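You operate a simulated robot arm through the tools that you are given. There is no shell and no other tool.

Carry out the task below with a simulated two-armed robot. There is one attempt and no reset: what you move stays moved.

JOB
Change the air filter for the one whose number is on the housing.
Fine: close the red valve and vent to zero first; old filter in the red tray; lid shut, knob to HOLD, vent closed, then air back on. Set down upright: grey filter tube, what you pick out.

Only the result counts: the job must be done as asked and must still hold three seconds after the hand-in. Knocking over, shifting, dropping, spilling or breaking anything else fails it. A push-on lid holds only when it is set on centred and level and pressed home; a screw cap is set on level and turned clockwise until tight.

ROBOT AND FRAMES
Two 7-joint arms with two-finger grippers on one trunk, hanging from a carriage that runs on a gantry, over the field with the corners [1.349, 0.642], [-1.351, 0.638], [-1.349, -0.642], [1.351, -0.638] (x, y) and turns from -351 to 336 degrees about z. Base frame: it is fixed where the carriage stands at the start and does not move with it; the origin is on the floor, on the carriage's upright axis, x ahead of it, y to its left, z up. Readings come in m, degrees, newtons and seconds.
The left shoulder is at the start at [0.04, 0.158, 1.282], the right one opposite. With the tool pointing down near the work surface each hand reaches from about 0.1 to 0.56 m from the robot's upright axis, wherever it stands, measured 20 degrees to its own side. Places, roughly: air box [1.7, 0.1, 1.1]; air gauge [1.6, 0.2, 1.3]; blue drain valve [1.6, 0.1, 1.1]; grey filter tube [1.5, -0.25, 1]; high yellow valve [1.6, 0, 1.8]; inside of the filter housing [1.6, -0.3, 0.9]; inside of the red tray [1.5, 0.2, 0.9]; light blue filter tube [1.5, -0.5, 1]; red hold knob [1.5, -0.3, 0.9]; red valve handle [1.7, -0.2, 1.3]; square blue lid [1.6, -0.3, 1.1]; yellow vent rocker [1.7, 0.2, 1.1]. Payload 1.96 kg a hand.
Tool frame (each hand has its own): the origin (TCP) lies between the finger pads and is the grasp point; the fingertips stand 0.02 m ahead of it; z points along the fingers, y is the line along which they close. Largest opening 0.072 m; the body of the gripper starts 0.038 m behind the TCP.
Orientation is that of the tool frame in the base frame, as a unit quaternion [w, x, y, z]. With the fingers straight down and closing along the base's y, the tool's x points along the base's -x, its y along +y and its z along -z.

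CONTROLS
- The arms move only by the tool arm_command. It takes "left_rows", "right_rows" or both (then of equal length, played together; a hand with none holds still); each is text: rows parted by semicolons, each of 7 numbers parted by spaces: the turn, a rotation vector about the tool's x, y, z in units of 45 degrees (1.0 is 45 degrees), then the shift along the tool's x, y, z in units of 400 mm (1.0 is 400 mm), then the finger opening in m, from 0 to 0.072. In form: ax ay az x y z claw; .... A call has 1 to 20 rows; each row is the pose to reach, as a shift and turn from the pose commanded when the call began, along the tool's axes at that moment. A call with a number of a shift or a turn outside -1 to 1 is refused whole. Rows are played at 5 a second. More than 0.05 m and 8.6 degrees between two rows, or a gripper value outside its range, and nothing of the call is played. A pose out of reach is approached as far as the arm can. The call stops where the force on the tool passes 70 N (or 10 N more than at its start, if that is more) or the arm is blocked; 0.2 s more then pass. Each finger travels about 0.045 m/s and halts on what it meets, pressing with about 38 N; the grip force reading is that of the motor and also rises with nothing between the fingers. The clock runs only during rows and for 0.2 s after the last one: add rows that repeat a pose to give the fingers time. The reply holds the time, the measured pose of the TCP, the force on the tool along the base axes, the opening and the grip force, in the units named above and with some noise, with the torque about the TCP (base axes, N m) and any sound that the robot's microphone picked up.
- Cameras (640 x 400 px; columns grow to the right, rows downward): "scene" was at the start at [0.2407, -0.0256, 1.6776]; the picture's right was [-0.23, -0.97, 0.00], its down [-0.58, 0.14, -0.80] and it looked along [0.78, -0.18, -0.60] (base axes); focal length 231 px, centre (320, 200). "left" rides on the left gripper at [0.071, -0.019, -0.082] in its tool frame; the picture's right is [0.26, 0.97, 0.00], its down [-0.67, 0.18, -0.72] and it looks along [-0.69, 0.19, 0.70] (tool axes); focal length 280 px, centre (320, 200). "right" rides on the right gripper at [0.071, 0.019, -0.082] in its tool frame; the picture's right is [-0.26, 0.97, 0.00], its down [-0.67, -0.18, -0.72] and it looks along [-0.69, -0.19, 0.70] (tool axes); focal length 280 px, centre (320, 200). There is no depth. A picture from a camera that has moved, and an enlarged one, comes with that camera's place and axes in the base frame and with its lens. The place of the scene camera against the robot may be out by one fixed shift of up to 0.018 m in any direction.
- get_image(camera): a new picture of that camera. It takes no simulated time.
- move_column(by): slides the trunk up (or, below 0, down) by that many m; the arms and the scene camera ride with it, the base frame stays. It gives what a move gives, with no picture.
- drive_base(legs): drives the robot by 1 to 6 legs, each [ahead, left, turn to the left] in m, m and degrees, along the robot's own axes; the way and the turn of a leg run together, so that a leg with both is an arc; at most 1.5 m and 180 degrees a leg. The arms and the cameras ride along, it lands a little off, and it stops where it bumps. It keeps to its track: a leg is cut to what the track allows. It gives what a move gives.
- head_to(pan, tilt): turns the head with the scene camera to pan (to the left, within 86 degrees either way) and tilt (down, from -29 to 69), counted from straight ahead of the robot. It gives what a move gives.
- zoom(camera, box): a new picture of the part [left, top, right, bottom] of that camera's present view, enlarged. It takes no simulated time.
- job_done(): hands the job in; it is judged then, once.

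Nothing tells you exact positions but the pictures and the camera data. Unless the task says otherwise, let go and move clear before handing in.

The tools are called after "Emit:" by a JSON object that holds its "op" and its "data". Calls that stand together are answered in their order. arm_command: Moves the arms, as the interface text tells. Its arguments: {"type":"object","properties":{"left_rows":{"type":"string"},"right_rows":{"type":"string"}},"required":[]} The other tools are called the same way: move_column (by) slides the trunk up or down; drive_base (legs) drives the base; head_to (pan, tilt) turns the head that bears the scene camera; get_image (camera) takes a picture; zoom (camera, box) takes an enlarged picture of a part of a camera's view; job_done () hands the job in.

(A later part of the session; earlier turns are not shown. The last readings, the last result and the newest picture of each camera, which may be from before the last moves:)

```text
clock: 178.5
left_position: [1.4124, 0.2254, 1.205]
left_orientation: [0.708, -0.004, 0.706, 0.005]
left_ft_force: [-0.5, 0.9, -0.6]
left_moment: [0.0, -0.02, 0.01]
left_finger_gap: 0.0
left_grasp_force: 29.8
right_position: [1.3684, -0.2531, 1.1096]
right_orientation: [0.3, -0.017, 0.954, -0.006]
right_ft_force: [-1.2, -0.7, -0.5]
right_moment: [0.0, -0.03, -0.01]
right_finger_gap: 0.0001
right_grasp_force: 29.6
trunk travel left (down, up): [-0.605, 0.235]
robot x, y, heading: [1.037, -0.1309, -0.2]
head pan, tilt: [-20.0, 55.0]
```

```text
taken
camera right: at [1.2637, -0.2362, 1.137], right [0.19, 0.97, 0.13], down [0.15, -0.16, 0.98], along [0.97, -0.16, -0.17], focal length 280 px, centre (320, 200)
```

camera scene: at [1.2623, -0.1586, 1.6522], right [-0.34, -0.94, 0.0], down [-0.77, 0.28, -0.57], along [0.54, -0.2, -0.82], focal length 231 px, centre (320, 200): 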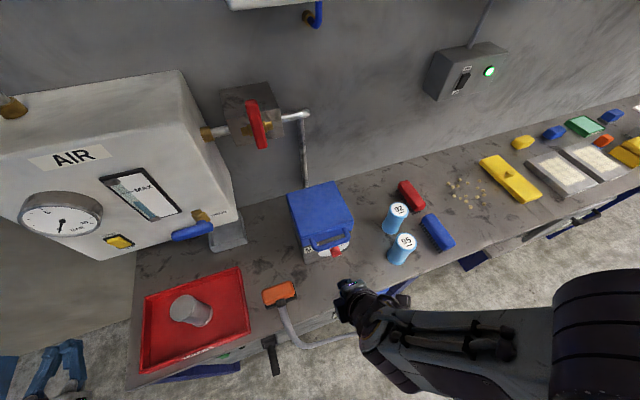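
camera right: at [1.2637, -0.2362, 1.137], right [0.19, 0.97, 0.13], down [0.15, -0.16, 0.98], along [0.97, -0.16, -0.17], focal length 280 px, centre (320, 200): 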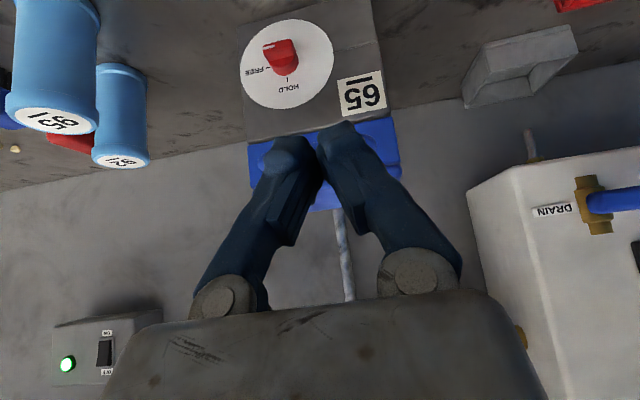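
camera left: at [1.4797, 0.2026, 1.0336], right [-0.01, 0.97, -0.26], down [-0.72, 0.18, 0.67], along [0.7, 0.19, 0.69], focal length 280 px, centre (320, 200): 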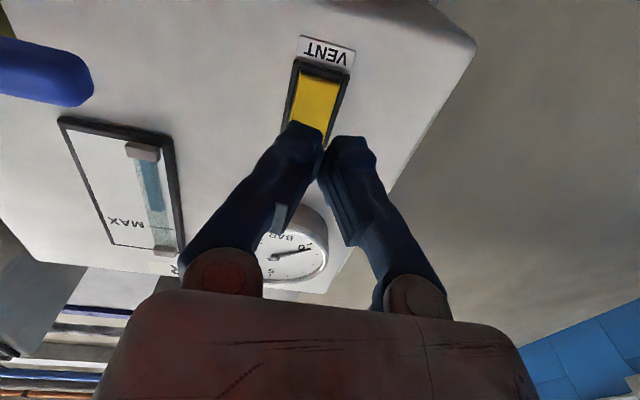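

I move over the lid's front edge and press it down gently with the fingertips.

Emit:
{"op": "arm_command", "data": {"right_rows": "0 0 0 -0.1 -0.02 -0.02 0; 0 0 0 -0.2 -0.04 -0.045 0; 0 0 0 -0.297 -0.06 -0.068 0; 0 0 0 -0.35 -0.06 0.02 0; 0 0 0 -0.4 -0.06 0.1 0; 0 0 0 -0.44 -0.06 0.1845 0; 0 0 0 -0.415 -0.06 0.226 0; 0 0 0 -0.392 -0.06 0.2667 0; 0 0 0 -0.392 -0.06 0.2667 0"}}

Emit:
{"op": "get_image", "data": {"camera": "scene"}}

Emit:
{"op": "get_image", "data": {"camera": "right"}}

```text
clock: 180.5
left_position: [1.4131, 0.2255, 1.2046]
left_orientation: [0.709, -0.005, 0.705, 0.006]
left_ft_force: [0.1, 0.2, 0.6]
left_moment: [-0.03, 0.0, 0.0]
left_finger_gap: 0.0
left_grasp_force: 29.6
right_position: [1.5598, -0.2727, 1.1124]
right_orientation: [0.299, -0.018, 0.954, -0.006]
right_ft_force: [-0.1, -1.2, 0.6]
right_moment: [0.0, 0.0, 0.05]
right_finger_gap: 0.0001
right_grasp_force: 29.3
trunk travel left (down, up): [-0.605, 0.235]
robot x, y, heading: [1.0356, -0.1299, -0.3]
head pan, tilt: [-20.0, 55.0]
```

```text
taken
camera scene: at [1.2623, -0.1586, 1.6522], right [-0.34, -0.94, 0.0], down [-0.77, 0.28, -0.57], along [0.54, -0.2, -0.82], focal length 231 px, centre (320, 200)
```

scene: 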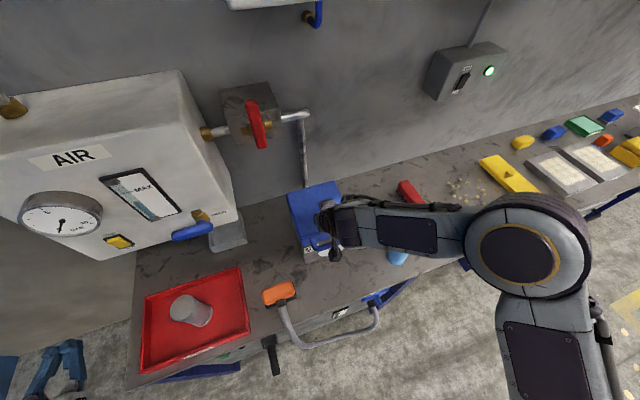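

```text
taken
camera right: at [1.4541, -0.255, 1.1397], right [0.19, 0.97, 0.13], down [0.15, -0.16, 0.98], along [0.97, -0.16, -0.17], focal length 280 px, centre (320, 200)
```

right: 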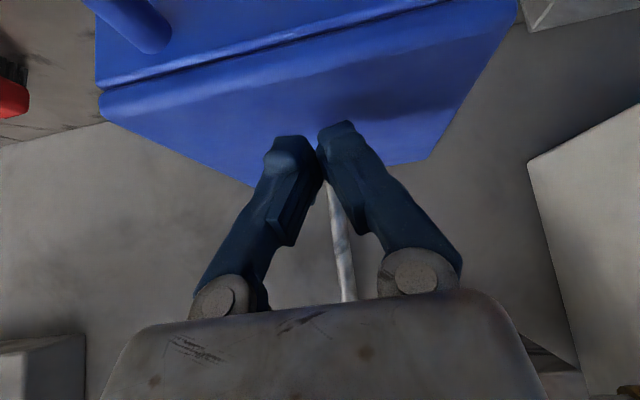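

Emit:
{"op": "arm_command", "data": {"right_rows": "0 0 0 0.006 0 0.008 0; 0 0 0 0.012 0 0.016 0; 0 0 0 0.018 0 0.025 0; 0 0 0 0.024 0 0.033 0; 0 0 0 0.028 0 0.04 0; 0 0 0 0.028 0 0.04 0"}}

```text
clock: 181.9
left_position: [1.4124, 0.2253, 1.2045]
left_orientation: [0.708, -0.003, 0.706, 0.004]
left_ft_force: [-0.1, -0.5, 0.0]
left_moment: [-0.01, 0.01, -0.01]
left_finger_gap: 0.0
left_grasp_force: 29.8
right_position: [1.5599, -0.2722, 1.0941]
right_orientation: [0.301, -0.017, 0.953, -0.007]
right_ft_force: [-4.6, 0.9, 15.3]
right_moment: [0.08, 0.07, 0.0]
right_finger_gap: 0.0
right_grasp_force: 29.7
trunk travel left (down, up): [-0.605, 0.235]
robot x, y, heading: [1.0376, -0.1274, -0.3]
head pan, tilt: [-20.0, 55.0]
```

Contact at 15 N. I press a little more, to be sure it is home.

Emit:
{"op": "arm_command", "data": {"right_rows": "0 0 0 0.003 0 0.004 0; 0 0 0 0.006 0 0.009 0; 0 0 0 0.006 0 0.009 0"}}

Emit:
{"op": "arm_command", "data": {"right_rows": "0 0 0 -0.02 0 -0.025 0; 0 0 0 -0.08 0 -0.06 0; 0 0 0 -0.1 0 -0.14 0; 0 0 0 -0.1 0 -0.23 0; 0 0 0 -0.1 0 -0.32 0; 0 0 0 -0.1 0 -0.4 0; 0 0 0 -0.1 0 -0.4 0"}}

Emit:
{"op": "get_image", "data": {"camera": "right"}}

Emit:
{"op": "zoom", "data": {"camera": "scene", "box": [270, 160, 390, 280]}}

```text
clock: 182.6
left_position: [1.4121, 0.2235, 1.2042]
left_orientation: [0.709, -0.005, 0.705, 0.005]
left_ft_force: [-0.2, 0.8, 0.6]
left_moment: [-0.02, 0.01, 0.03]
left_finger_gap: 0.0003
left_grasp_force: 29.9
right_position: [1.5611, -0.2714, 1.0923]
right_orientation: [0.307, -0.017, 0.952, -0.004]
right_ft_force: [-9.5, -1.4, 24.8]
right_moment: [0.02, 0.09, -0.12]
right_finger_gap: 0.0059
right_grasp_force: 29.8
trunk travel left (down, up): [-0.605, 0.235]
robot x, y, heading: [1.0349, -0.1271, -0.1]
head pan, tilt: [-20.0, 55.0]
stopped in row 3 (right hand): the force on the tool passed its limit at 73 N (the readings are from after the stop); the commanded pose is now the measured one
```

```text
clock: 184.2
left_position: [1.4124, 0.2248, 1.2043]
left_orientation: [0.708, -0.004, 0.706, 0.006]
left_ft_force: [-0.2, 1.2, 0.1]
left_moment: [0.01, 0.02, 0.02]
left_finger_gap: 0.0
left_grasp_force: 28.8
right_position: [1.4988, -0.2694, 1.2459]
right_orientation: [0.304, -0.017, 0.953, -0.004]
right_ft_force: [-0.7, 0.1, -0.8]
right_moment: [0.0, -0.03, 0.03]
right_finger_gap: 0.0
right_grasp_force: 29.0
trunk travel left (down, up): [-0.605, 0.235]
robot x, y, heading: [1.0399, -0.1266, -0.0]
head pan, tilt: [-20.0, 55.0]
```

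```text
taken
camera right: at [1.3932, -0.2534, 1.2721], right [0.18, 0.97, 0.13], down [0.14, -0.16, 0.98], along [0.97, -0.16, -0.17], focal length 280 px, centre (320, 200)
```

right: 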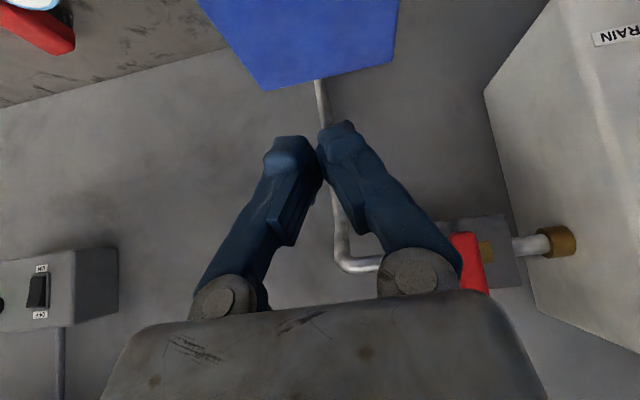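

```text
3.33 times, centred on (330, 220) of scene
camera zoom: at [1.262, -0.1587, 1.6522], right [-0.34, -0.94, 0.0], down [-0.77, 0.28, -0.57], along [0.54, -0.2, -0.82], focal length 770 px, centre (287, 133)
```

zoom: 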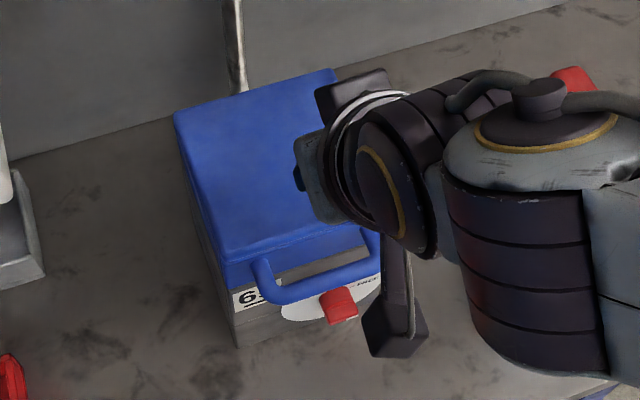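

The lid is home. Now the knob: I bring the right hand down in front of it again, tilted 40°.

Emit:
{"op": "arm_command", "data": {"right_rows": "0 -0.05 0.005 0.1 0 0.02 0; 0.002 -0.1 0.01 0.2 0 0.05 0; 0.004 -0.15 0.02 0.29 0 0.08 0; 0.006 -0.2 0.03 0.3835 0 0.1135 0; 0.008 -0.25 0.035 0.43 -0.002 0.19 0; 0.009 -0.3 0.04 0.46 -0.004 0.27 0; 0.009 -0.325 0.044 0.4875 -0.005 0.346 0; 0.009 -0.325 0.044 0.465 -0.005 0.41 0; 0.009 -0.325 0.044 0.443 -0.005 0.4695 0; 0.009 -0.325 0.044 0.443 -0.005 0.4695 0"}}

Emit:
{"op": "get_image", "data": {"camera": "right"}}

Emit:
{"op": "zoom", "data": {"camera": "right", "box": [200, 20, 360, 140]}}

```text
clock: 186.4
left_position: [1.4109, 0.2246, 1.205]
left_orientation: [0.709, -0.004, 0.706, 0.006]
left_ft_force: [-0.3, -0.3, 0.5]
left_moment: [0.0, 0.0, 0.02]
left_finger_gap: 0.0
left_grasp_force: 30.1
right_position: [1.4645, -0.2774, 0.9897]
right_orientation: [0.424, 0.0, 0.906, 0.0]
right_ft_force: [-0.2, -0.3, 0.4]
right_moment: [0.0, -0.02, -0.01]
right_finger_gap: 0.0
right_grasp_force: 30.1
trunk travel left (down, up): [-0.605, 0.235]
robot x, y, heading: [1.0388, -0.1301, -0.1]
head pan, tilt: [-20.0, 55.0]
```

```text
taken
camera right: at [1.3566, -0.257, 0.9893], right [0.17, 0.97, 0.2], down [-0.12, -0.18, 0.98], along [0.98, -0.19, 0.08], focal length 280 px, centre (320, 200)
```

right: 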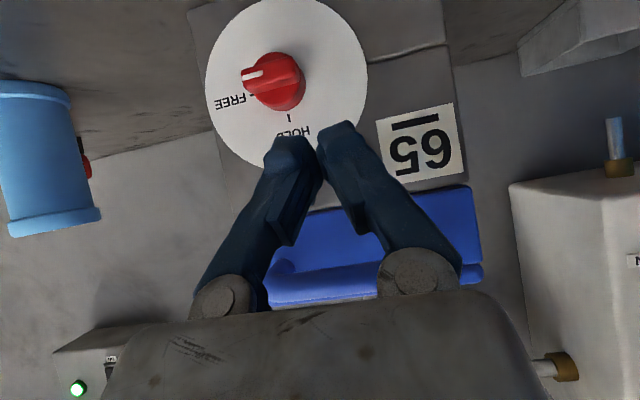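

```text
3.33 times, centred on (280, 80) of right
camera zoom: at [1.3566, -0.257, 0.9893], right [0.17, 0.97, 0.2], down [-0.12, -0.18, 0.98], along [0.98, -0.19, 0.08], focal length 935 px, centre (453, 600)
```

zoom: 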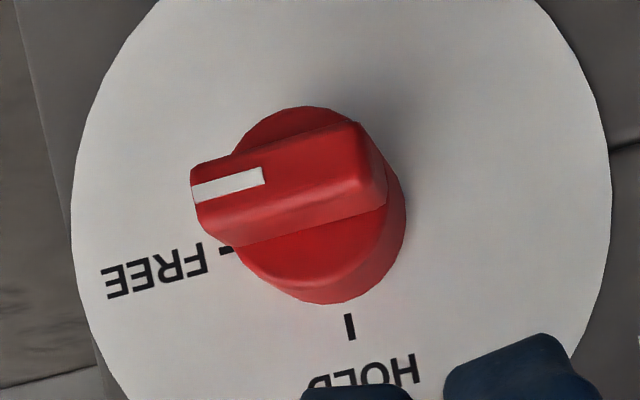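

Now I bring the fingertips above the fin's left end.

Emit:
{"op": "arm_command", "data": {"right_rows": "0 0 0 -0.027 -0.0065 0.04 0; 0 0 0 -0.027 -0.0065 0.085 0; 0 0 0 -0.027 -0.0065 0.1248 0; 0 0 0 -0.027 -0.0065 0.1248 0"}}

Emit:
{"op": "get_image", "data": {"camera": "right"}}

```text
clock: 187.4
left_position: [1.4118, 0.2251, 1.2044]
left_orientation: [0.708, -0.004, 0.706, 0.005]
left_ft_force: [0.4, -0.5, -0.4]
left_moment: [0.0, 0.03, 0.0]
left_finger_gap: 0.0
left_grasp_force: 29.4
right_position: [1.5102, -0.2799, 0.9651]
right_orientation: [0.423, 0.0, 0.906, 0.0]
right_ft_force: [0.1, -0.3, -1.1]
right_moment: [0.02, 0.0, 0.0]
right_finger_gap: 0.0
right_grasp_force: 29.7
trunk travel left (down, up): [-0.605, 0.235]
robot x, y, heading: [1.0403, -0.1276, 0.1]
head pan, tilt: [-20.0, 55.0]
```

```text
taken
camera right: at [1.4031, -0.26, 0.9649], right [0.17, 0.97, 0.2], down [-0.12, -0.18, 0.98], along [0.98, -0.19, 0.08], focal length 280 px, centre (320, 200)
```

right: 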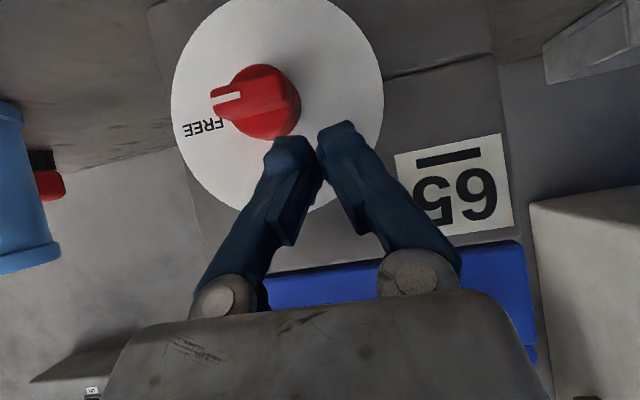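

The finger lies over the fin's left half. I press down and then to the right, turning the fin back to upright (HOLD).

Emit:
{"op": "arm_command", "data": {"right_rows": "0 0 0 0.0086 -0.005 0.0072 0; 0 0 0 0.0172 -0.01 0.0145 0; 0 0 0 0.025 -0.007 0.021 0; 0 0 0 0.0326 -0.005 0.0273 0; 0 0 0 0.042 -0.002 0.0355 0; 0 0 0 0.0517 0 0.0434 0; 0 0 0 0.061 -0.006 0.0515 0; 0 0 0 0.0709 -0.0113 0.0595 0; 0 0 0 0.0758 -0.02 0.0637 0; 0 0 0 0.0776 -0.0275 0.0651 0"}}

Emit:
{"op": "get_image", "data": {"camera": "right"}}

```text
clock: 189.6
left_position: [1.4084, 0.2299, 1.2059]
left_orientation: [0.707, -0.005, 0.707, 0.007]
left_ft_force: [-0.5, 1.3, -0.1]
left_moment: [-0.01, -0.01, -0.01]
left_finger_gap: 0.0
left_grasp_force: 29.6
right_position: [1.5047, -0.2772, 0.9268]
right_orientation: [0.423, -0.003, 0.906, 0.009]
right_ft_force: [-19.7, 19.9, 18.4]
right_moment: [-0.44, -0.14, -0.16]
right_finger_gap: 0.0
right_grasp_force: 29.4
trunk travel left (down, up): [-0.605, 0.235]
robot x, y, heading: [1.039, -0.1293, 0.3]
head pan, tilt: [-20.0, 55.0]
stopped in row 10 (right hand): the force on the tool passed its limit at 72 N (the readings are from after the stop); the commanded pose is now the measured one
```

```text
taken
camera right: at [1.3974, -0.2595, 0.9248], right [0.16, 0.96, 0.21], down [-0.11, -0.2, 0.97], along [0.98, -0.18, 0.08], focal length 280 px, centre (320, 200)
```

right: 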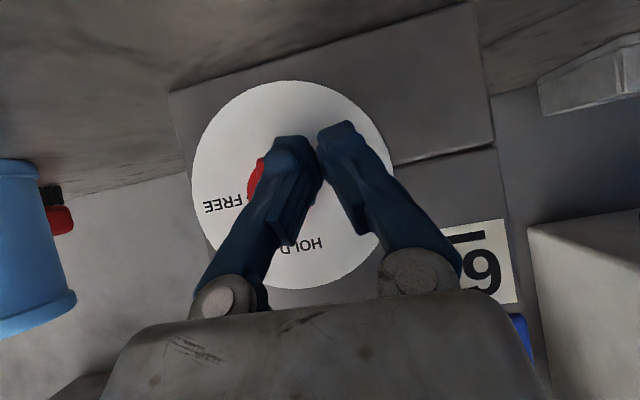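

The fin is hidden now; the finger met resistance at the end stop. I back off and check.

Emit:
{"op": "arm_command", "data": {"right_rows": "0 0 0 0 0.01 -0.01 0; 0 0 0 0 0.02 -0.05 0; 0 0 0 0 0.02 -0.13 0; 0 0 0 -0.05 0.02 -0.2 0; 0 0 0 -0.05 0.02 -0.2 0"}}

Emit:
{"op": "get_image", "data": {"camera": "right"}}

Emit:
{"op": "zoom", "data": {"camera": "right", "box": [200, 20, 360, 140]}}

```text
clock: 190.8
left_position: [1.4108, 0.2257, 1.2041]
left_orientation: [0.708, -0.005, 0.706, 0.006]
left_ft_force: [0.0, -0.6, -0.7]
left_moment: [-0.01, -0.03, 0.01]
left_finger_gap: 0.0
left_grasp_force: 29.4
right_position: [1.4602, -0.2777, 0.9956]
right_orientation: [0.425, -0.002, 0.905, 0.005]
right_ft_force: [0.0, 0.0, -0.2]
right_moment: [-0.01, 0.0, -0.02]
right_finger_gap: 0.0
right_grasp_force: 29.6
trunk travel left (down, up): [-0.605, 0.235]
robot x, y, heading: [1.037, -0.1282, -0.2]
head pan, tilt: [-20.0, 55.0]
```

```text
taken
camera right: at [1.3525, -0.2588, 0.994], right [0.16, 0.96, 0.21], down [-0.12, -0.19, 0.97], along [0.98, -0.18, 0.08], focal length 280 px, centre (320, 200)
```

right: 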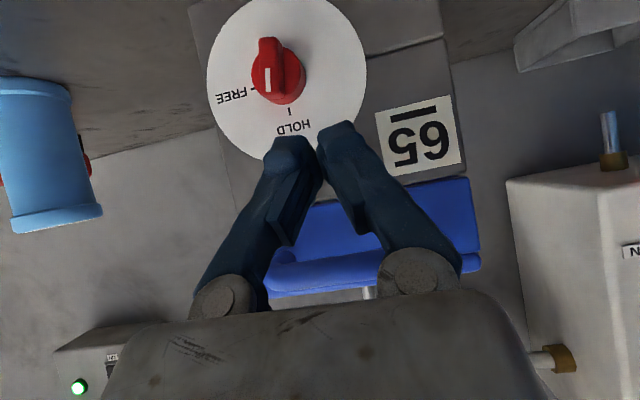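

```text
3.33 times, centred on (280, 80) of right
camera zoom: at [1.3525, -0.2588, 0.994], right [0.16, 0.96, 0.21], down [-0.12, -0.19, 0.97], along [0.98, -0.18, 0.08], focal length 935 px, centre (453, 600)
```

zoom: 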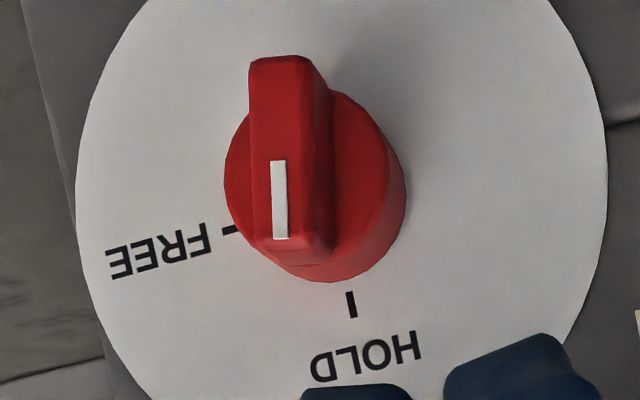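

The knob is near HOLD but about 10° short of its tick. I straddle the fin with open fingers and pinch it upright, which lines it up with HOLD.

Emit:
{"op": "arm_command", "data": {"right_rows": "0 0 0 0.01 -0.03 0 0.015; 0 0 0 0.0216 -0.057 0.02 0.03; 0 0 0 0.0216 -0.057 0.07 0.034; 0 0 0 0.0216 -0.057 0.11 0.034; 0 0 0 0.0216 -0.057 0.11 0.034"}}

Emit:
{"op": "get_image", "data": {"camera": "right"}}

```text
clock: 191.9
left_position: [1.4108, 0.2255, 1.2044]
left_orientation: [0.709, -0.005, 0.706, 0.006]
left_ft_force: [1.0, -0.3, 0.5]
left_moment: [-0.01, -0.04, 0.01]
left_finger_gap: 0.0
left_grasp_force: 29.6
right_position: [1.4889, -0.2995, 0.9585]
right_orientation: [0.424, -0.002, 0.906, 0.005]
right_ft_force: [1.0, 0.9, -0.3]
right_moment: [0.01, -0.03, 0.01]
right_finger_gap: 0.0341
right_grasp_force: 0.1
trunk travel left (down, up): [-0.605, 0.235]
robot x, y, heading: [1.0394, -0.1247, -0.1]
head pan, tilt: [-20.0, 55.0]
```

```text
taken
camera right: at [1.3809, -0.2812, 0.9577], right [0.16, 0.96, 0.21], down [-0.12, -0.19, 0.97], along [0.98, -0.18, 0.08], focal length 280 px, centre (320, 200)
```

right: 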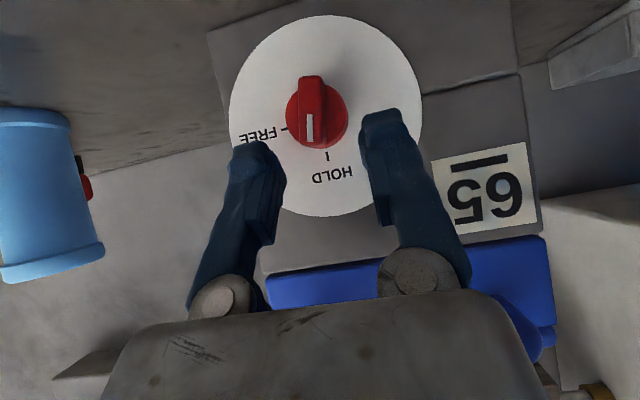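

Centred. I move in and pinch.

Emit:
{"op": "arm_command", "data": {"right_rows": "0 0 0 0 -0.002 0.03 0.034; 0 0 0 0 -0.002 0.06 0.034; 0 0 0 0 -0.002 0.06 0.022; 0 0 0 0 -0.002 0.06 0.012; 0 0 0 0 -0.002 0.06 0.004; 0 0 0 0 -0.002 0.06 0.0; 0 0 0 0 -0.002 0.06 0.0"}}

Emit:
{"op": "get_image", "data": {"camera": "right"}}

```text
clock: 193.6
left_position: [1.4095, 0.2246, 1.2047]
left_orientation: [0.708, -0.005, 0.706, 0.005]
left_ft_force: [0.2, -0.2, -0.2]
left_moment: [-0.01, -0.01, -0.02]
left_finger_gap: 0.0
left_grasp_force: 30.1
right_position: [1.5049, -0.3015, 0.9428]
right_orientation: [0.424, -0.002, 0.906, 0.004]
right_ft_force: [-18.6, -1.8, 19.6]
right_moment: [-0.04, 0.53, -0.13]
right_finger_gap: 0.0113
right_grasp_force: 38.7
trunk travel left (down, up): [-0.605, 0.235]
robot x, y, heading: [1.0403, -0.1289, 0.3]
head pan, tilt: [-20.0, 55.0]
```

```text
taken
camera right: at [1.3966, -0.2829, 0.9416], right [0.16, 0.96, 0.21], down [-0.11, -0.19, 0.98], along [0.98, -0.18, 0.08], focal length 280 px, centre (320, 200)
```

right: 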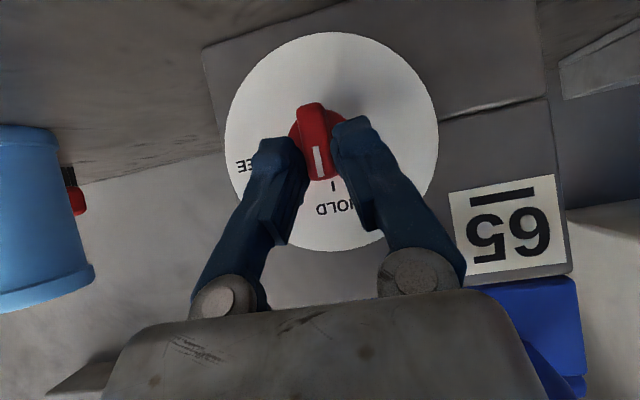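

The fin is pinched upright. I twist a few degrees further toward HOLD to seat it against its stop, then release and check.

Emit:
{"op": "arm_command", "data": {"right_rows": "0 0 -0.05 0 0 0 0; 0 0 -0.1 0 0 0 0; 0 0 -0.1 0 0 0 0"}}

Emit:
{"op": "arm_command", "data": {"right_rows": "0 0 0 0 0 0 0.015; 0 0 0 0 0 0 0.03; 0 0 0 0 0 -0.03 0.034; 0 0 0 0 0 -0.09 0.034; 0 0 0 -0.03 0 -0.16 0.034; 0 0 0 -0.03 0 -0.2 0.034; 0 0 0 -0.03 0 -0.2 0.034"}}

Emit:
{"op": "zoom", "data": {"camera": "right", "box": [230, 0, 410, 130]}}

Emit:
{"op": "get_image", "data": {"camera": "right"}}

```text
clock: 194.3
left_position: [1.4077, 0.2253, 1.2032]
left_orientation: [0.707, -0.005, 0.707, 0.006]
left_ft_force: [0.3, 0.5, 0.7]
left_moment: [-0.02, -0.02, -0.01]
left_finger_gap: 0.0001
left_grasp_force: 29.6
right_position: [1.5033, -0.3008, 0.942]
right_orientation: [0.423, -0.037, 0.905, -0.012]
right_ft_force: [-23.5, -1.1, 19.2]
right_moment: [0.75, -0.15, -0.69]
right_finger_gap: 0.0115
right_grasp_force: 39.2
trunk travel left (down, up): [-0.605, 0.235]
robot x, y, heading: [1.0419, -0.1288, -0.1]
head pan, tilt: [-20.0, 55.0]
```

```text
clock: 195.9
left_position: [1.4118, 0.2258, 1.2059]
left_orientation: [0.708, -0.004, 0.706, 0.005]
left_ft_force: [-0.1, -1.1, 0.8]
left_moment: [-0.03, -0.03, 0.01]
left_finger_gap: 0.0
left_grasp_force: 29.3
right_position: [1.4545, -0.3012, 1.0045]
right_orientation: [0.425, -0.038, 0.904, -0.012]
right_ft_force: [0.6, 1.0, 0.0]
right_moment: [0.03, 0.0, 0.01]
right_finger_gap: 0.0338
right_grasp_force: 0.1
trunk travel left (down, up): [-0.605, 0.235]
robot x, y, heading: [1.0355, -0.125, 0.1]
head pan, tilt: [-20.0, 55.0]
```

```text
3.08 times, centred on (320, 65) of right
camera zoom: at [1.345, -0.2877, 1.0027], right [0.11, 0.98, 0.15], down [-0.11, -0.14, 0.98], along [0.99, -0.13, 0.09], focal length 863 px, centre (320, 615)
```

zoom: 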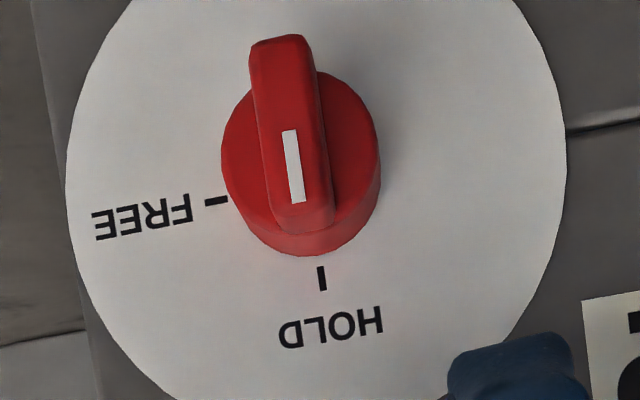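

```text
taken
camera right: at [1.345, -0.2877, 1.0027], right [0.11, 0.98, 0.15], down [-0.11, -0.14, 0.98], along [0.99, -0.13, 0.09], focal length 280 px, centre (320, 200)
```

right: 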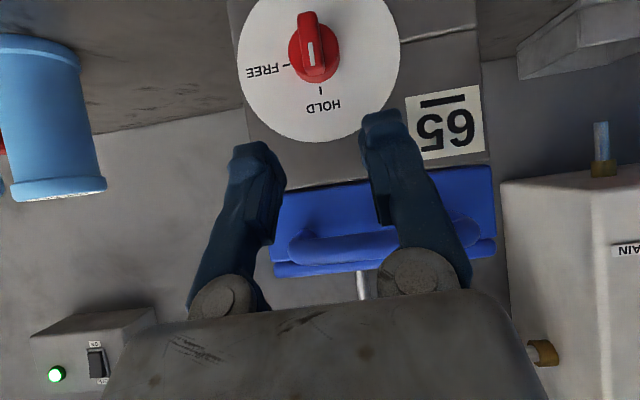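

The knob now points at HOLD with the lid shut. Next the vent rocker: I first raise the right hand clear.

Emit:
{"op": "arm_command", "data": {"right_rows": "0 0 0 0.056 0 -0.067 0.02; 0 0 0 0.112 0 -0.135 0; 0 0 0 0.03 0 -0.2 0; 0 0 0 -0.05 0 -0.265 0; 0 0 0 -0.13 0 -0.33 0; 0 0 0 -0.21 0 -0.395 0; 0 0 0 -0.29 0 -0.455 0; 0 0 0 -0.37 0 -0.515 0; 0 0 0 -0.45 0 -0.56 0; 0 0 0 -0.497 0 -0.5755 0; 0 0 0 -0.497 0 -0.5755 0"}}

Emit:
{"op": "head_to", "data": {"pan": 10, "tilt": 45}}

Emit:
{"op": "get_image", "data": {"camera": "scene"}}

Emit:
{"op": "get_image", "data": {"camera": "left"}}

```text
clock: 198.3
left_position: [1.4116, 0.2259, 1.2049]
left_orientation: [0.708, -0.005, 0.706, 0.006]
left_ft_force: [0.5, -1.2, -0.7]
left_moment: [0.01, 0.0, 0.07]
left_finger_gap: 0.0001
left_grasp_force: 29.9
right_position: [1.4032, -0.2879, 1.3035]
right_orientation: [0.424, -0.037, 0.905, -0.012]
right_ft_force: [0.0, 0.1, -0.7]
right_moment: [0.03, 0.0, 0.01]
right_finger_gap: 0.0
right_grasp_force: 29.5
right hand out of reach, approached as far as the arm can: row 4, 5, 6, 7, 8
trunk travel left (down, up): [-0.605, 0.235]
robot x, y, heading: [1.0371, -0.1303, -0.1]
head pan, tilt: [-20.0, 55.0]
```

```text
clock: 199.3
left_position: [1.4116, 0.2256, 1.204]
left_orientation: [0.708, -0.004, 0.706, 0.005]
left_ft_force: [-1.0, 0.4, -0.7]
left_moment: [-0.03, 0.0, 0.03]
left_finger_gap: 0.0
left_grasp_force: 28.4
right_position: [1.4029, -0.2889, 1.3033]
right_orientation: [0.425, -0.038, 0.904, -0.011]
right_ft_force: [-0.4, -0.4, 0.2]
right_moment: [0.01, -0.03, 0.0]
right_finger_gap: 0.0
right_grasp_force: 29.6
trunk travel left (down, up): [-0.605, 0.235]
robot x, y, heading: [1.0361, -0.125, 0.1]
head pan, tilt: [10.0, 45.0]
```

```text
taken
camera scene: at [1.2739, -0.1194, 1.6656], right [0.17, -0.98, 0.0], down [-0.7, -0.12, -0.71], along [0.7, 0.12, -0.71], focal length 231 px, centre (320, 200)
```

scene: 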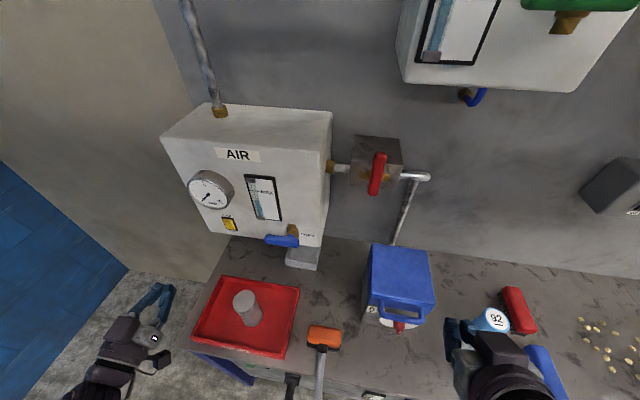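

```text
taken
camera left: at [1.3296, 0.2057, 1.1337], right [-0.01, 0.97, -0.26], down [-0.72, 0.17, 0.67], along [0.69, 0.2, 0.69], focal length 280 px, centre (320, 200)
```

left: 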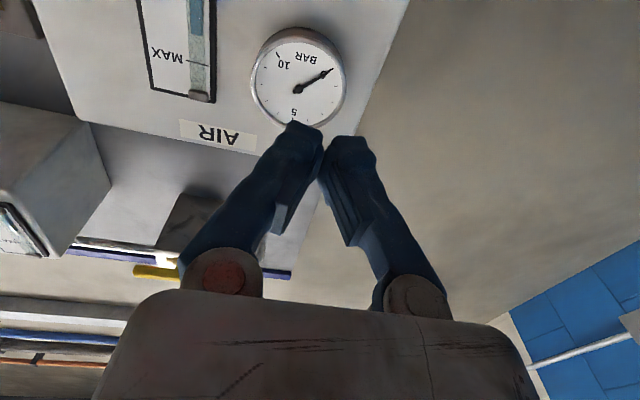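

All is in order: old filter in the tray, lid shut. I lower the left hand to the rocker's upper half (z≈1.142) and drive 0.13 m ahead.

Emit:
{"op": "arm_command", "data": {"left_rows": "0 0 0 0.05 0 0 0; 0 0 0 0.1 0 0 0; 0 0 0 0.156 -0.005 0 0; 0 0 0 0.156 -0.005 0 0"}}

Emit:
{"op": "drive_base", "data": {"legs": [[0.13, 0.0, 0.0]]}}

Emit:
{"op": "get_image", "data": {"camera": "left"}}

Emit:
{"op": "get_image", "data": {"camera": "scene"}}

```text
clock: 200.3
left_position: [1.4119, 0.2252, 1.1413]
left_orientation: [0.708, -0.005, 0.706, 0.005]
left_ft_force: [0.0, -0.3, 0.4]
left_moment: [0.03, 0.04, -0.01]
left_finger_gap: 0.0
left_grasp_force: 29.4
right_position: [1.4029, -0.2885, 1.3026]
right_orientation: [0.425, -0.037, 0.905, -0.012]
right_ft_force: [0.9, 0.5, 0.0]
right_moment: [-0.03, -0.03, 0.02]
right_finger_gap: 0.0
right_grasp_force: 30.3
trunk travel left (down, up): [-0.605, 0.235]
robot x, y, heading: [1.04, -0.1275, 0.1]
head pan, tilt: [10.0, 45.0]
```

```text
clock: 201.6
left_position: [1.539, 0.2231, 1.1415]
left_orientation: [0.708, -0.005, 0.706, 0.006]
left_ft_force: [0.4, -0.2, -0.2]
left_moment: [-0.04, 0.01, 0.02]
left_finger_gap: 0.0
left_grasp_force: 29.6
right_position: [1.5309, -0.2882, 1.3032]
right_orientation: [0.424, -0.038, 0.905, -0.012]
right_ft_force: [0.4, 0.0, 0.9]
right_moment: [-0.04, 0.01, -0.03]
right_finger_gap: 0.0
right_grasp_force: 29.4
trunk travel left (down, up): [-0.605, 0.235]
robot x, y, heading: [1.1648, -0.1277, -0.1]
head pan, tilt: [10.0, 45.0]
```

```text
taken
camera left: at [1.4581, 0.204, 1.0706], right [-0.01, 0.97, -0.26], down [-0.72, 0.17, 0.67], along [0.69, 0.2, 0.69], focal length 280 px, centre (320, 200)
```

left: 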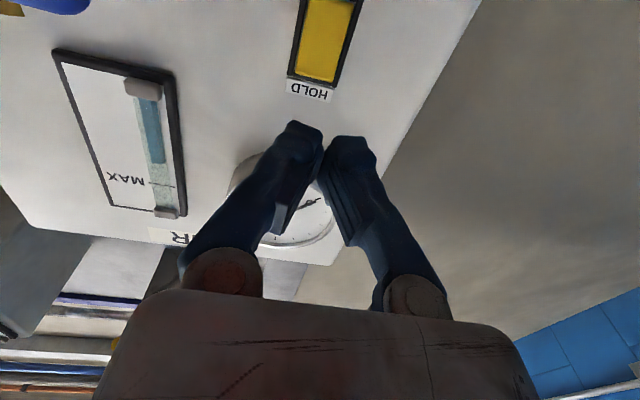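

```text
taken
camera scene: at [1.4019, -0.1192, 1.6657], right [0.17, -0.98, 0.0], down [-0.7, -0.12, -0.71], along [0.7, 0.12, -0.71], focal length 231 px, centre (320, 200)
```

scene: 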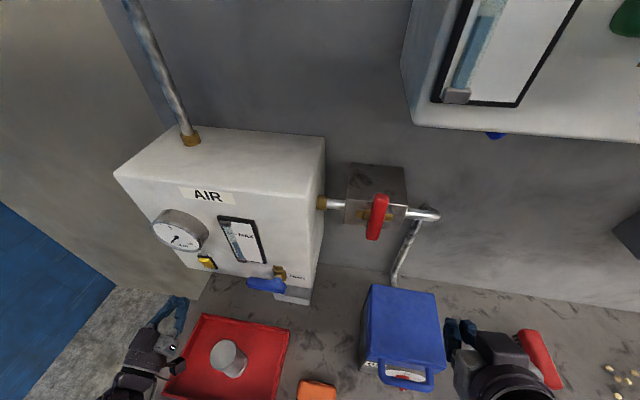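

The rocker's HOLD end is at z≈1.15. I go in at z≈1.138 and press.

Emit:
{"op": "arm_command", "data": {"left_rows": "0 0 0 0.009 0.002 0.06 0; 0 0 0 0.009 0.002 0.12 0; 0 0 0 0.009 0.002 0.17 0; 0 0 0 0.009 0.002 0.2 0; 0 0 0 0.009 0.002 0.22 0; 0 0 0 0.009 0.002 0.235 0; 0 0 0 0.009 0.002 0.25 0; 0 0 0 0.009 0.002 0.265 0"}}

Emit:
{"op": "zoom", "data": {"camera": "scene", "box": [140, 200, 260, 320]}}

```text
clock: 203.3
left_position: [1.6336, 0.2264, 1.1382]
left_orientation: [0.708, -0.008, 0.706, 0.002]
left_ft_force: [-47.2, -3.2, 13.6]
left_moment: [0.35, 0.04, -0.2]
left_finger_gap: 0.006
left_grasp_force: 29.2
right_position: [1.5241, -0.2865, 1.3018]
right_orientation: [0.422, -0.04, 0.906, -0.01]
right_ft_force: [1.0, -0.2, 0.1]
right_moment: [0.01, 0.02, -0.02]
right_finger_gap: 0.0
right_grasp_force: 29.3
trunk travel left (down, up): [-0.605, 0.235]
robot x, y, heading: [1.1642, -0.1313, 0.2]
head pan, tilt: [10.0, 45.0]
stopped in row 8 (left hand): the force on the tool passed its limit at 79 N (the readings are from after the stop); the commanded pose is now the measured one
```

```text
3.33 times, centred on (200, 260) of scene
camera zoom: at [1.3967, -0.1183, 1.6644], right [0.18, -0.98, 0.0], down [-0.7, -0.13, -0.7], along [0.69, 0.13, -0.71], focal length 770 px, centre (720, 0)
```

zoom: 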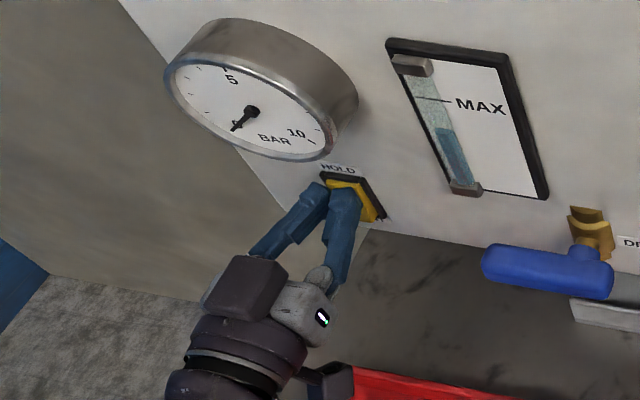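

Pressed to the stop. I back off the left hand and inspect the rocker.

Emit:
{"op": "arm_command", "data": {"left_rows": "0 0 0 0 0 -0.05 0; 0 0 0 0 0 -0.12 0; 0 0 0 0 0 -0.2 0; 0 0 0 0 0 -0.28 0; 0 0 0 0 0 -0.28 0"}}

Emit:
{"op": "zoom", "data": {"camera": "scene", "box": [140, 200, 260, 320]}}

Emit:
{"op": "zoom", "data": {"camera": "left", "box": [250, 0, 400, 110]}}

```text
clock: 204.5
left_position: [1.5289, 0.2251, 1.1392]
left_orientation: [0.711, -0.007, 0.704, 0.004]
left_ft_force: [0.3, -0.8, -0.2]
left_moment: [0.0, 0.04, -0.01]
left_finger_gap: 0.0
left_grasp_force: 29.5
right_position: [1.5296, -0.2871, 1.3039]
right_orientation: [0.424, -0.039, 0.905, -0.012]
right_ft_force: [-0.7, 0.2, 0.4]
right_moment: [-0.01, 0.04, 0.0]
right_finger_gap: 0.0001
right_grasp_force: 29.8
trunk travel left (down, up): [-0.605, 0.235]
robot x, y, heading: [1.1652, -0.1273, 0.3]
head pan, tilt: [10.0, 45.0]
```

```text
3.33 times, centred on (200, 260) of scene
camera zoom: at [1.4006, -0.1188, 1.6656], right [0.18, -0.98, 0.0], down [-0.7, -0.12, -0.71], along [0.7, 0.12, -0.71], focal length 770 px, centre (720, 0)
```

zoom: 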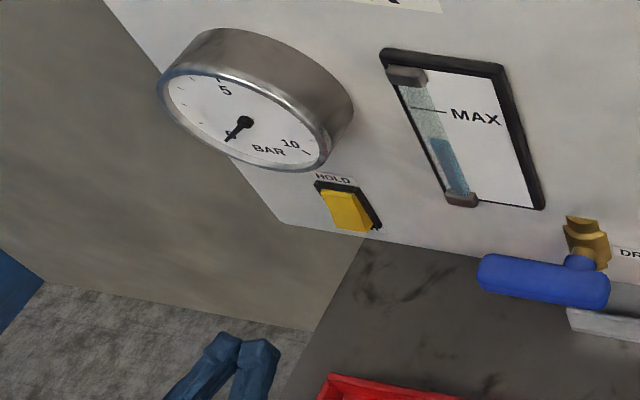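

```text
3.64 times, centred on (325, 55) of left
camera zoom: at [1.4471, 0.2043, 1.0683], right [-0.01, 0.96, -0.27], down [-0.72, 0.18, 0.67], along [0.69, 0.2, 0.7], focal length 1020 px, centre (302, 727)
```

zoom: 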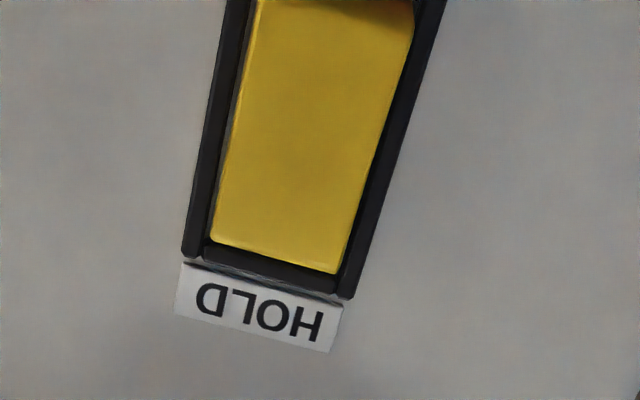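

The rocker is at HOLD again (lower half proud). Last: the red valve. I turn the right hand to point ahead and bring it to the left of the upright lever.

Emit:
{"op": "arm_command", "data": {"right_rows": "0.008 -0.147 0.016 -0.03 0.053 -0.04 0; 0.017 -0.295 0.031 -0.06 0.106 -0.08 0; 0.025 -0.442 0.047 -0.09 0.16 -0.12 0; 0.033 -0.589 0.063 -0.12 0.212 -0.16 0; 0.042 -0.737 0.078 -0.15 0.265 -0.2 0; 0.05 -0.884 0.094 -0.175 0.3175 -0.243 0; 0.05 -0.884 0.094 -0.2 0.35 -0.16 0; 0.05 -0.884 0.094 -0.235 0.385 -0.08 0; 0.05 -0.884 0.094 -0.2675 0.4175 0.005 0; 0.05 -0.884 0.094 -0.2675 0.4175 0.005 0"}}

Emit:
{"op": "get_image", "data": {"camera": "scene"}}

Emit:
{"op": "get_image", "data": {"camera": "right"}}

```text
clock: 205.9
left_position: [1.5294, 0.2254, 1.1391]
left_orientation: [0.711, -0.006, 0.703, 0.002]
left_ft_force: [-0.2, 0.4, 0.1]
left_moment: [-0.02, -0.04, 0.06]
left_finger_gap: 0.0001
left_grasp_force: 29.5
right_position: [1.5117, -0.2091, 1.4057]
right_orientation: [0.676, 0.014, 0.736, 0.027]
right_ft_force: [0.2, -0.3, 0.1]
right_moment: [-0.01, -0.03, 0.02]
right_finger_gap: 0.0001
right_grasp_force: 29.4
right hand out of reach, approached as far as the arm can: row 5, 6
trunk travel left (down, up): [-0.605, 0.235]
robot x, y, heading: [1.1649, -0.1264, 0.1]
head pan, tilt: [10.0, 45.0]
stopped in row 6 (right hand): the arm was blocked; the commanded pose is now the measured one
```

```text
taken
camera scene: at [1.4007, -0.1189, 1.6656], right [0.18, -0.98, 0.0], down [-0.7, -0.12, -0.71], along [0.7, 0.12, -0.71], focal length 231 px, centre (320, 200)
```

scene: 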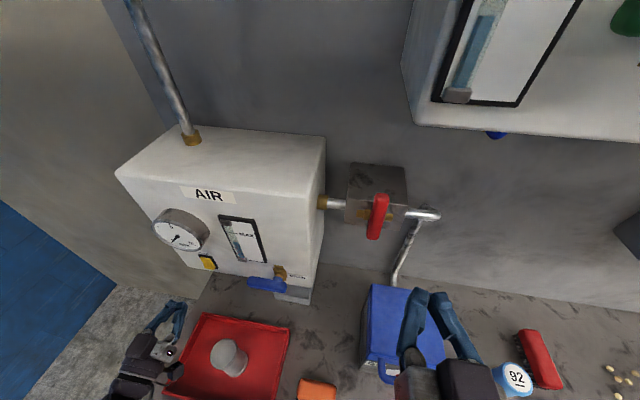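

```text
taken
camera right: at [1.4243, -0.1875, 1.3436], right [0.01, 0.95, 0.32], down [-0.65, -0.24, 0.72], along [0.76, -0.21, 0.62], focal length 280 px, centre (320, 200)
```

right: 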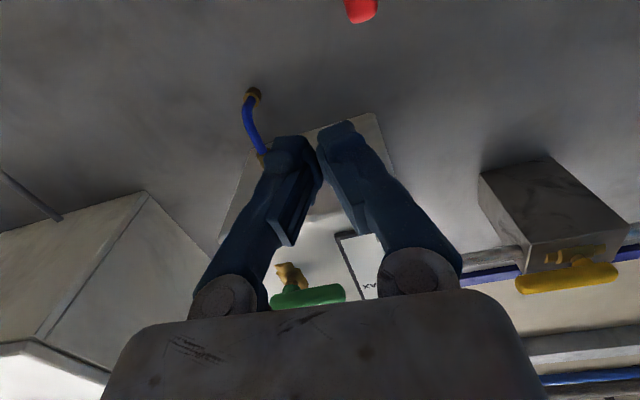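

The arm is too folded here. I drive back 0.1 m, to the base position that worked for this valve before, and finish the orientation.

Emit:
{"op": "drive_base", "data": {"legs": [[-0.1, 0.0, 0.0]]}}

```text
clock: 207.0
left_position: [1.4258, 0.2246, 1.1401]
left_orientation: [0.71, -0.008, 0.704, 0.004]
left_ft_force: [0.1, -0.6, 0.8]
left_moment: [0.02, 0.01, 0.01]
left_finger_gap: 0.0001
left_grasp_force: 29.4
right_position: [1.4107, -0.2097, 1.4055]
right_orientation: [0.676, 0.013, 0.736, 0.028]
right_ft_force: [0.2, -0.1, -0.2]
right_moment: [-0.01, -0.01, 0.0]
right_finger_gap: 0.0
right_grasp_force: 29.1
trunk travel left (down, up): [-0.605, 0.235]
robot x, y, heading: [1.0635, -0.1326, 0.5]
head pan, tilt: [10.0, 45.0]
```

Emit:
{"op": "arm_command", "data": {"right_rows": "0.007 -0.03 -0.02 -0.015 0.005 0.07 0; 0.014 -0.06 -0.04 -0.03 0.01 0.14 0; 0.02 -0.09 -0.06 -0.045 0.015 0.21 0; 0.027 -0.108 -0.074 -0.058 0.0215 0.27 0; 0.027 -0.108 -0.074 -0.03 0.085 0.34 0; 0.027 -0.108 -0.074 -0.005 0.15 0.41 0; 0.027 -0.108 -0.074 0.0235 0.212 0.481 0; 0.027 -0.108 -0.074 0.0235 0.212 0.481 0"}}

Emit:
{"op": "get_image", "data": {"camera": "scene"}}

```text
clock: 208.8
left_position: [1.4253, 0.2249, 1.1383]
left_orientation: [0.71, -0.007, 0.704, 0.004]
left_ft_force: [-0.4, 0.9, -0.2]
left_moment: [-0.01, 0.02, 0.0]
left_finger_gap: 0.0002
left_grasp_force: 29.7
right_position: [1.599, -0.1174, 1.3843]
right_orientation: [0.707, 0.0, 0.707, 0.001]
right_ft_force: [-0.1, 0.3, -0.1]
right_moment: [-0.03, -0.02, 0.0]
right_finger_gap: 0.0
right_grasp_force: 29.9
trunk travel left (down, up): [-0.605, 0.235]
robot x, y, heading: [1.0646, -0.1272, 0.6]
head pan, tilt: [10.0, 45.0]
```

```text
taken
camera scene: at [1.2988, -0.1186, 1.6656], right [0.18, -0.98, 0.0], down [-0.7, -0.13, -0.71], along [0.7, 0.13, -0.71], focal length 231 px, centre (320, 200)
```

scene: 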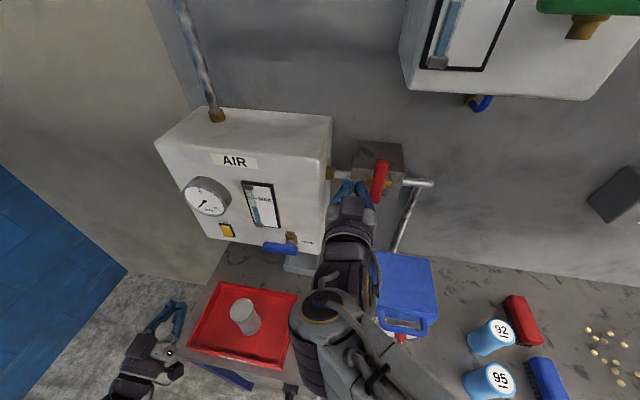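

The hand is left of the lever. I insert the fingertips beside it.

Emit:
{"op": "arm_command", "data": {"right_rows": "0 0 0 0 0 0.08 0; 0 0 0 0 0 0.16 0; 0 0 0 0 0 0.2275 0; 0 0 0 0 0 0.2275 0"}}

Emit:
{"op": "zoom", "data": {"camera": "scene", "box": [310, 120, 450, 240]}}

```text
clock: 209.8
left_position: [1.425, 0.226, 1.1398]
left_orientation: [0.711, -0.008, 0.704, 0.004]
left_ft_force: [0.1, -0.2, -0.2]
left_moment: [-0.02, -0.01, 0.01]
left_finger_gap: 0.0
left_grasp_force: 30.1
right_position: [1.6918, -0.1181, 1.3845]
right_orientation: [0.707, 0.0, 0.707, 0.0]
right_ft_force: [-0.6, 0.3, 0.1]
right_moment: [-0.01, -0.01, -0.01]
right_finger_gap: 0.0
right_grasp_force: 29.5
trunk travel left (down, up): [-0.605, 0.235]
robot x, y, heading: [1.0631, -0.128, 0.1]
head pan, tilt: [10.0, 45.0]
```

```text
3.33 times, centred on (380, 180) of scene
camera zoom: at [1.2988, -0.1186, 1.6656], right [0.18, -0.98, 0.0], down [-0.7, -0.13, -0.71], along [0.7, 0.13, -0.71], focal length 770 px, centre (120, 267)
```

zoom: 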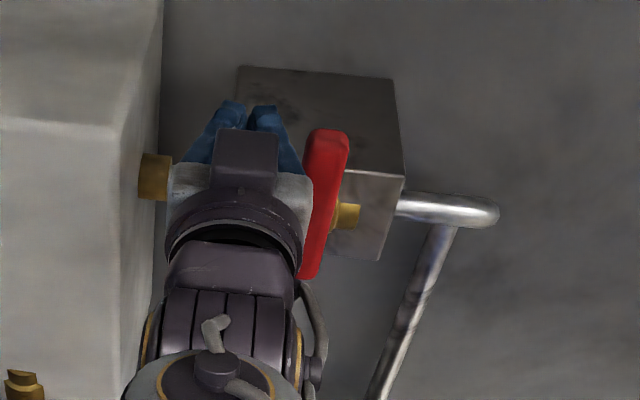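

Well placed. I sweep the lever to the right and down.

Emit:
{"op": "arm_command", "data": {"right_rows": "0 0 0 0.006 -0.035 0 0; 0 0 0 0.0133 -0.0715 0 0; 0 0 0 0.009 -0.097 0 0; 0 0 0 0.0055 -0.1218 0 0; 0 0 0 0.008 -0.147 0 0; 0 0 0 0.0108 -0.1725 0 0; 0 0 0 0.02 -0.196 0 0; 0 0 0 0.0293 -0.22 0 0; 0 0 0 0.044 -0.241 0 0; 0 0 0 0.0593 -0.2615 0 0; 0 0 0 0.079 -0.277 0 0; 0 0 0 0.099 -0.2933 0 0; 0 0 0 0.122 -0.304 0 0; 0 0 0 0.1458 -0.314 0 0; 0 0 0 0.1628 -0.318 0 0"}}

Emit:
{"op": "zoom", "data": {"camera": "scene", "box": [310, 120, 450, 240]}}

Emit:
{"op": "zoom", "data": {"camera": "scene", "box": [170, 160, 290, 260]}}

```text
clock: 213.0
left_position: [1.4264, 0.2254, 1.1401]
left_orientation: [0.71, -0.007, 0.704, 0.004]
left_ft_force: [0.4, -0.6, 0.5]
left_moment: [-0.04, 0.01, 0.03]
left_finger_gap: 0.0
left_grasp_force: 29.7
right_position: [1.6908, -0.2449, 1.3229]
right_orientation: [0.71, 0.001, 0.704, 0.001]
right_ft_force: [-6.1, 2.3, 16.8]
right_moment: [0.16, -0.09, 0.1]
right_finger_gap: 0.0
right_grasp_force: 29.6
trunk travel left (down, up): [-0.605, 0.235]
robot x, y, heading: [1.062, -0.1268, 0.2]
head pan, tilt: [10.0, 45.0]
```

```text
3.33 times, centred on (380, 180) of scene
camera zoom: at [1.299, -0.1185, 1.6661], right [0.18, -0.98, 0.0], down [-0.7, -0.13, -0.71], along [0.7, 0.13, -0.71], focal length 770 px, centre (120, 267)
```

zoom: 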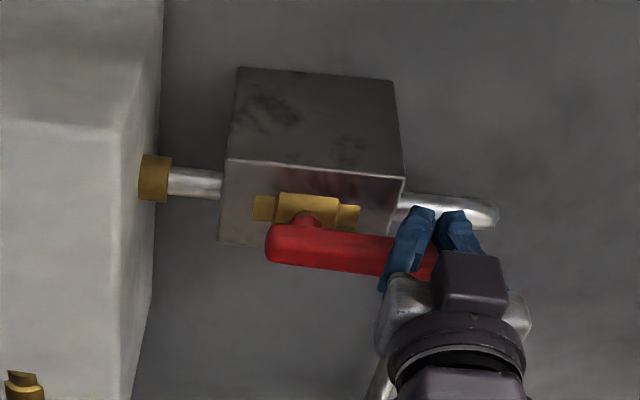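

```text
4.00 times, centred on (230, 210) of scene
camera zoom: at [1.299, -0.1185, 1.6661], right [0.18, -0.98, 0.0], down [-0.7, -0.13, -0.71], along [0.7, 0.13, -0.71], focal length 924 px, centre (680, 160)
```

zoom: 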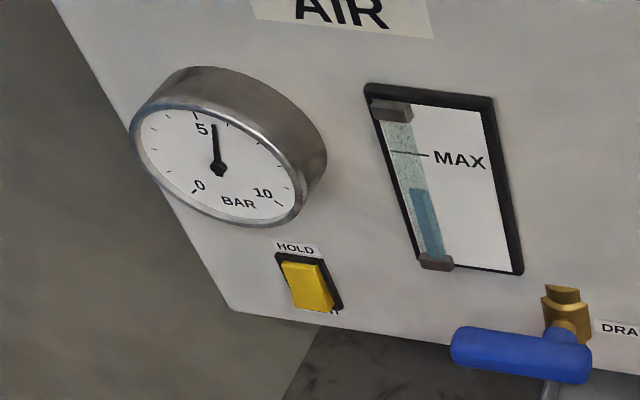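

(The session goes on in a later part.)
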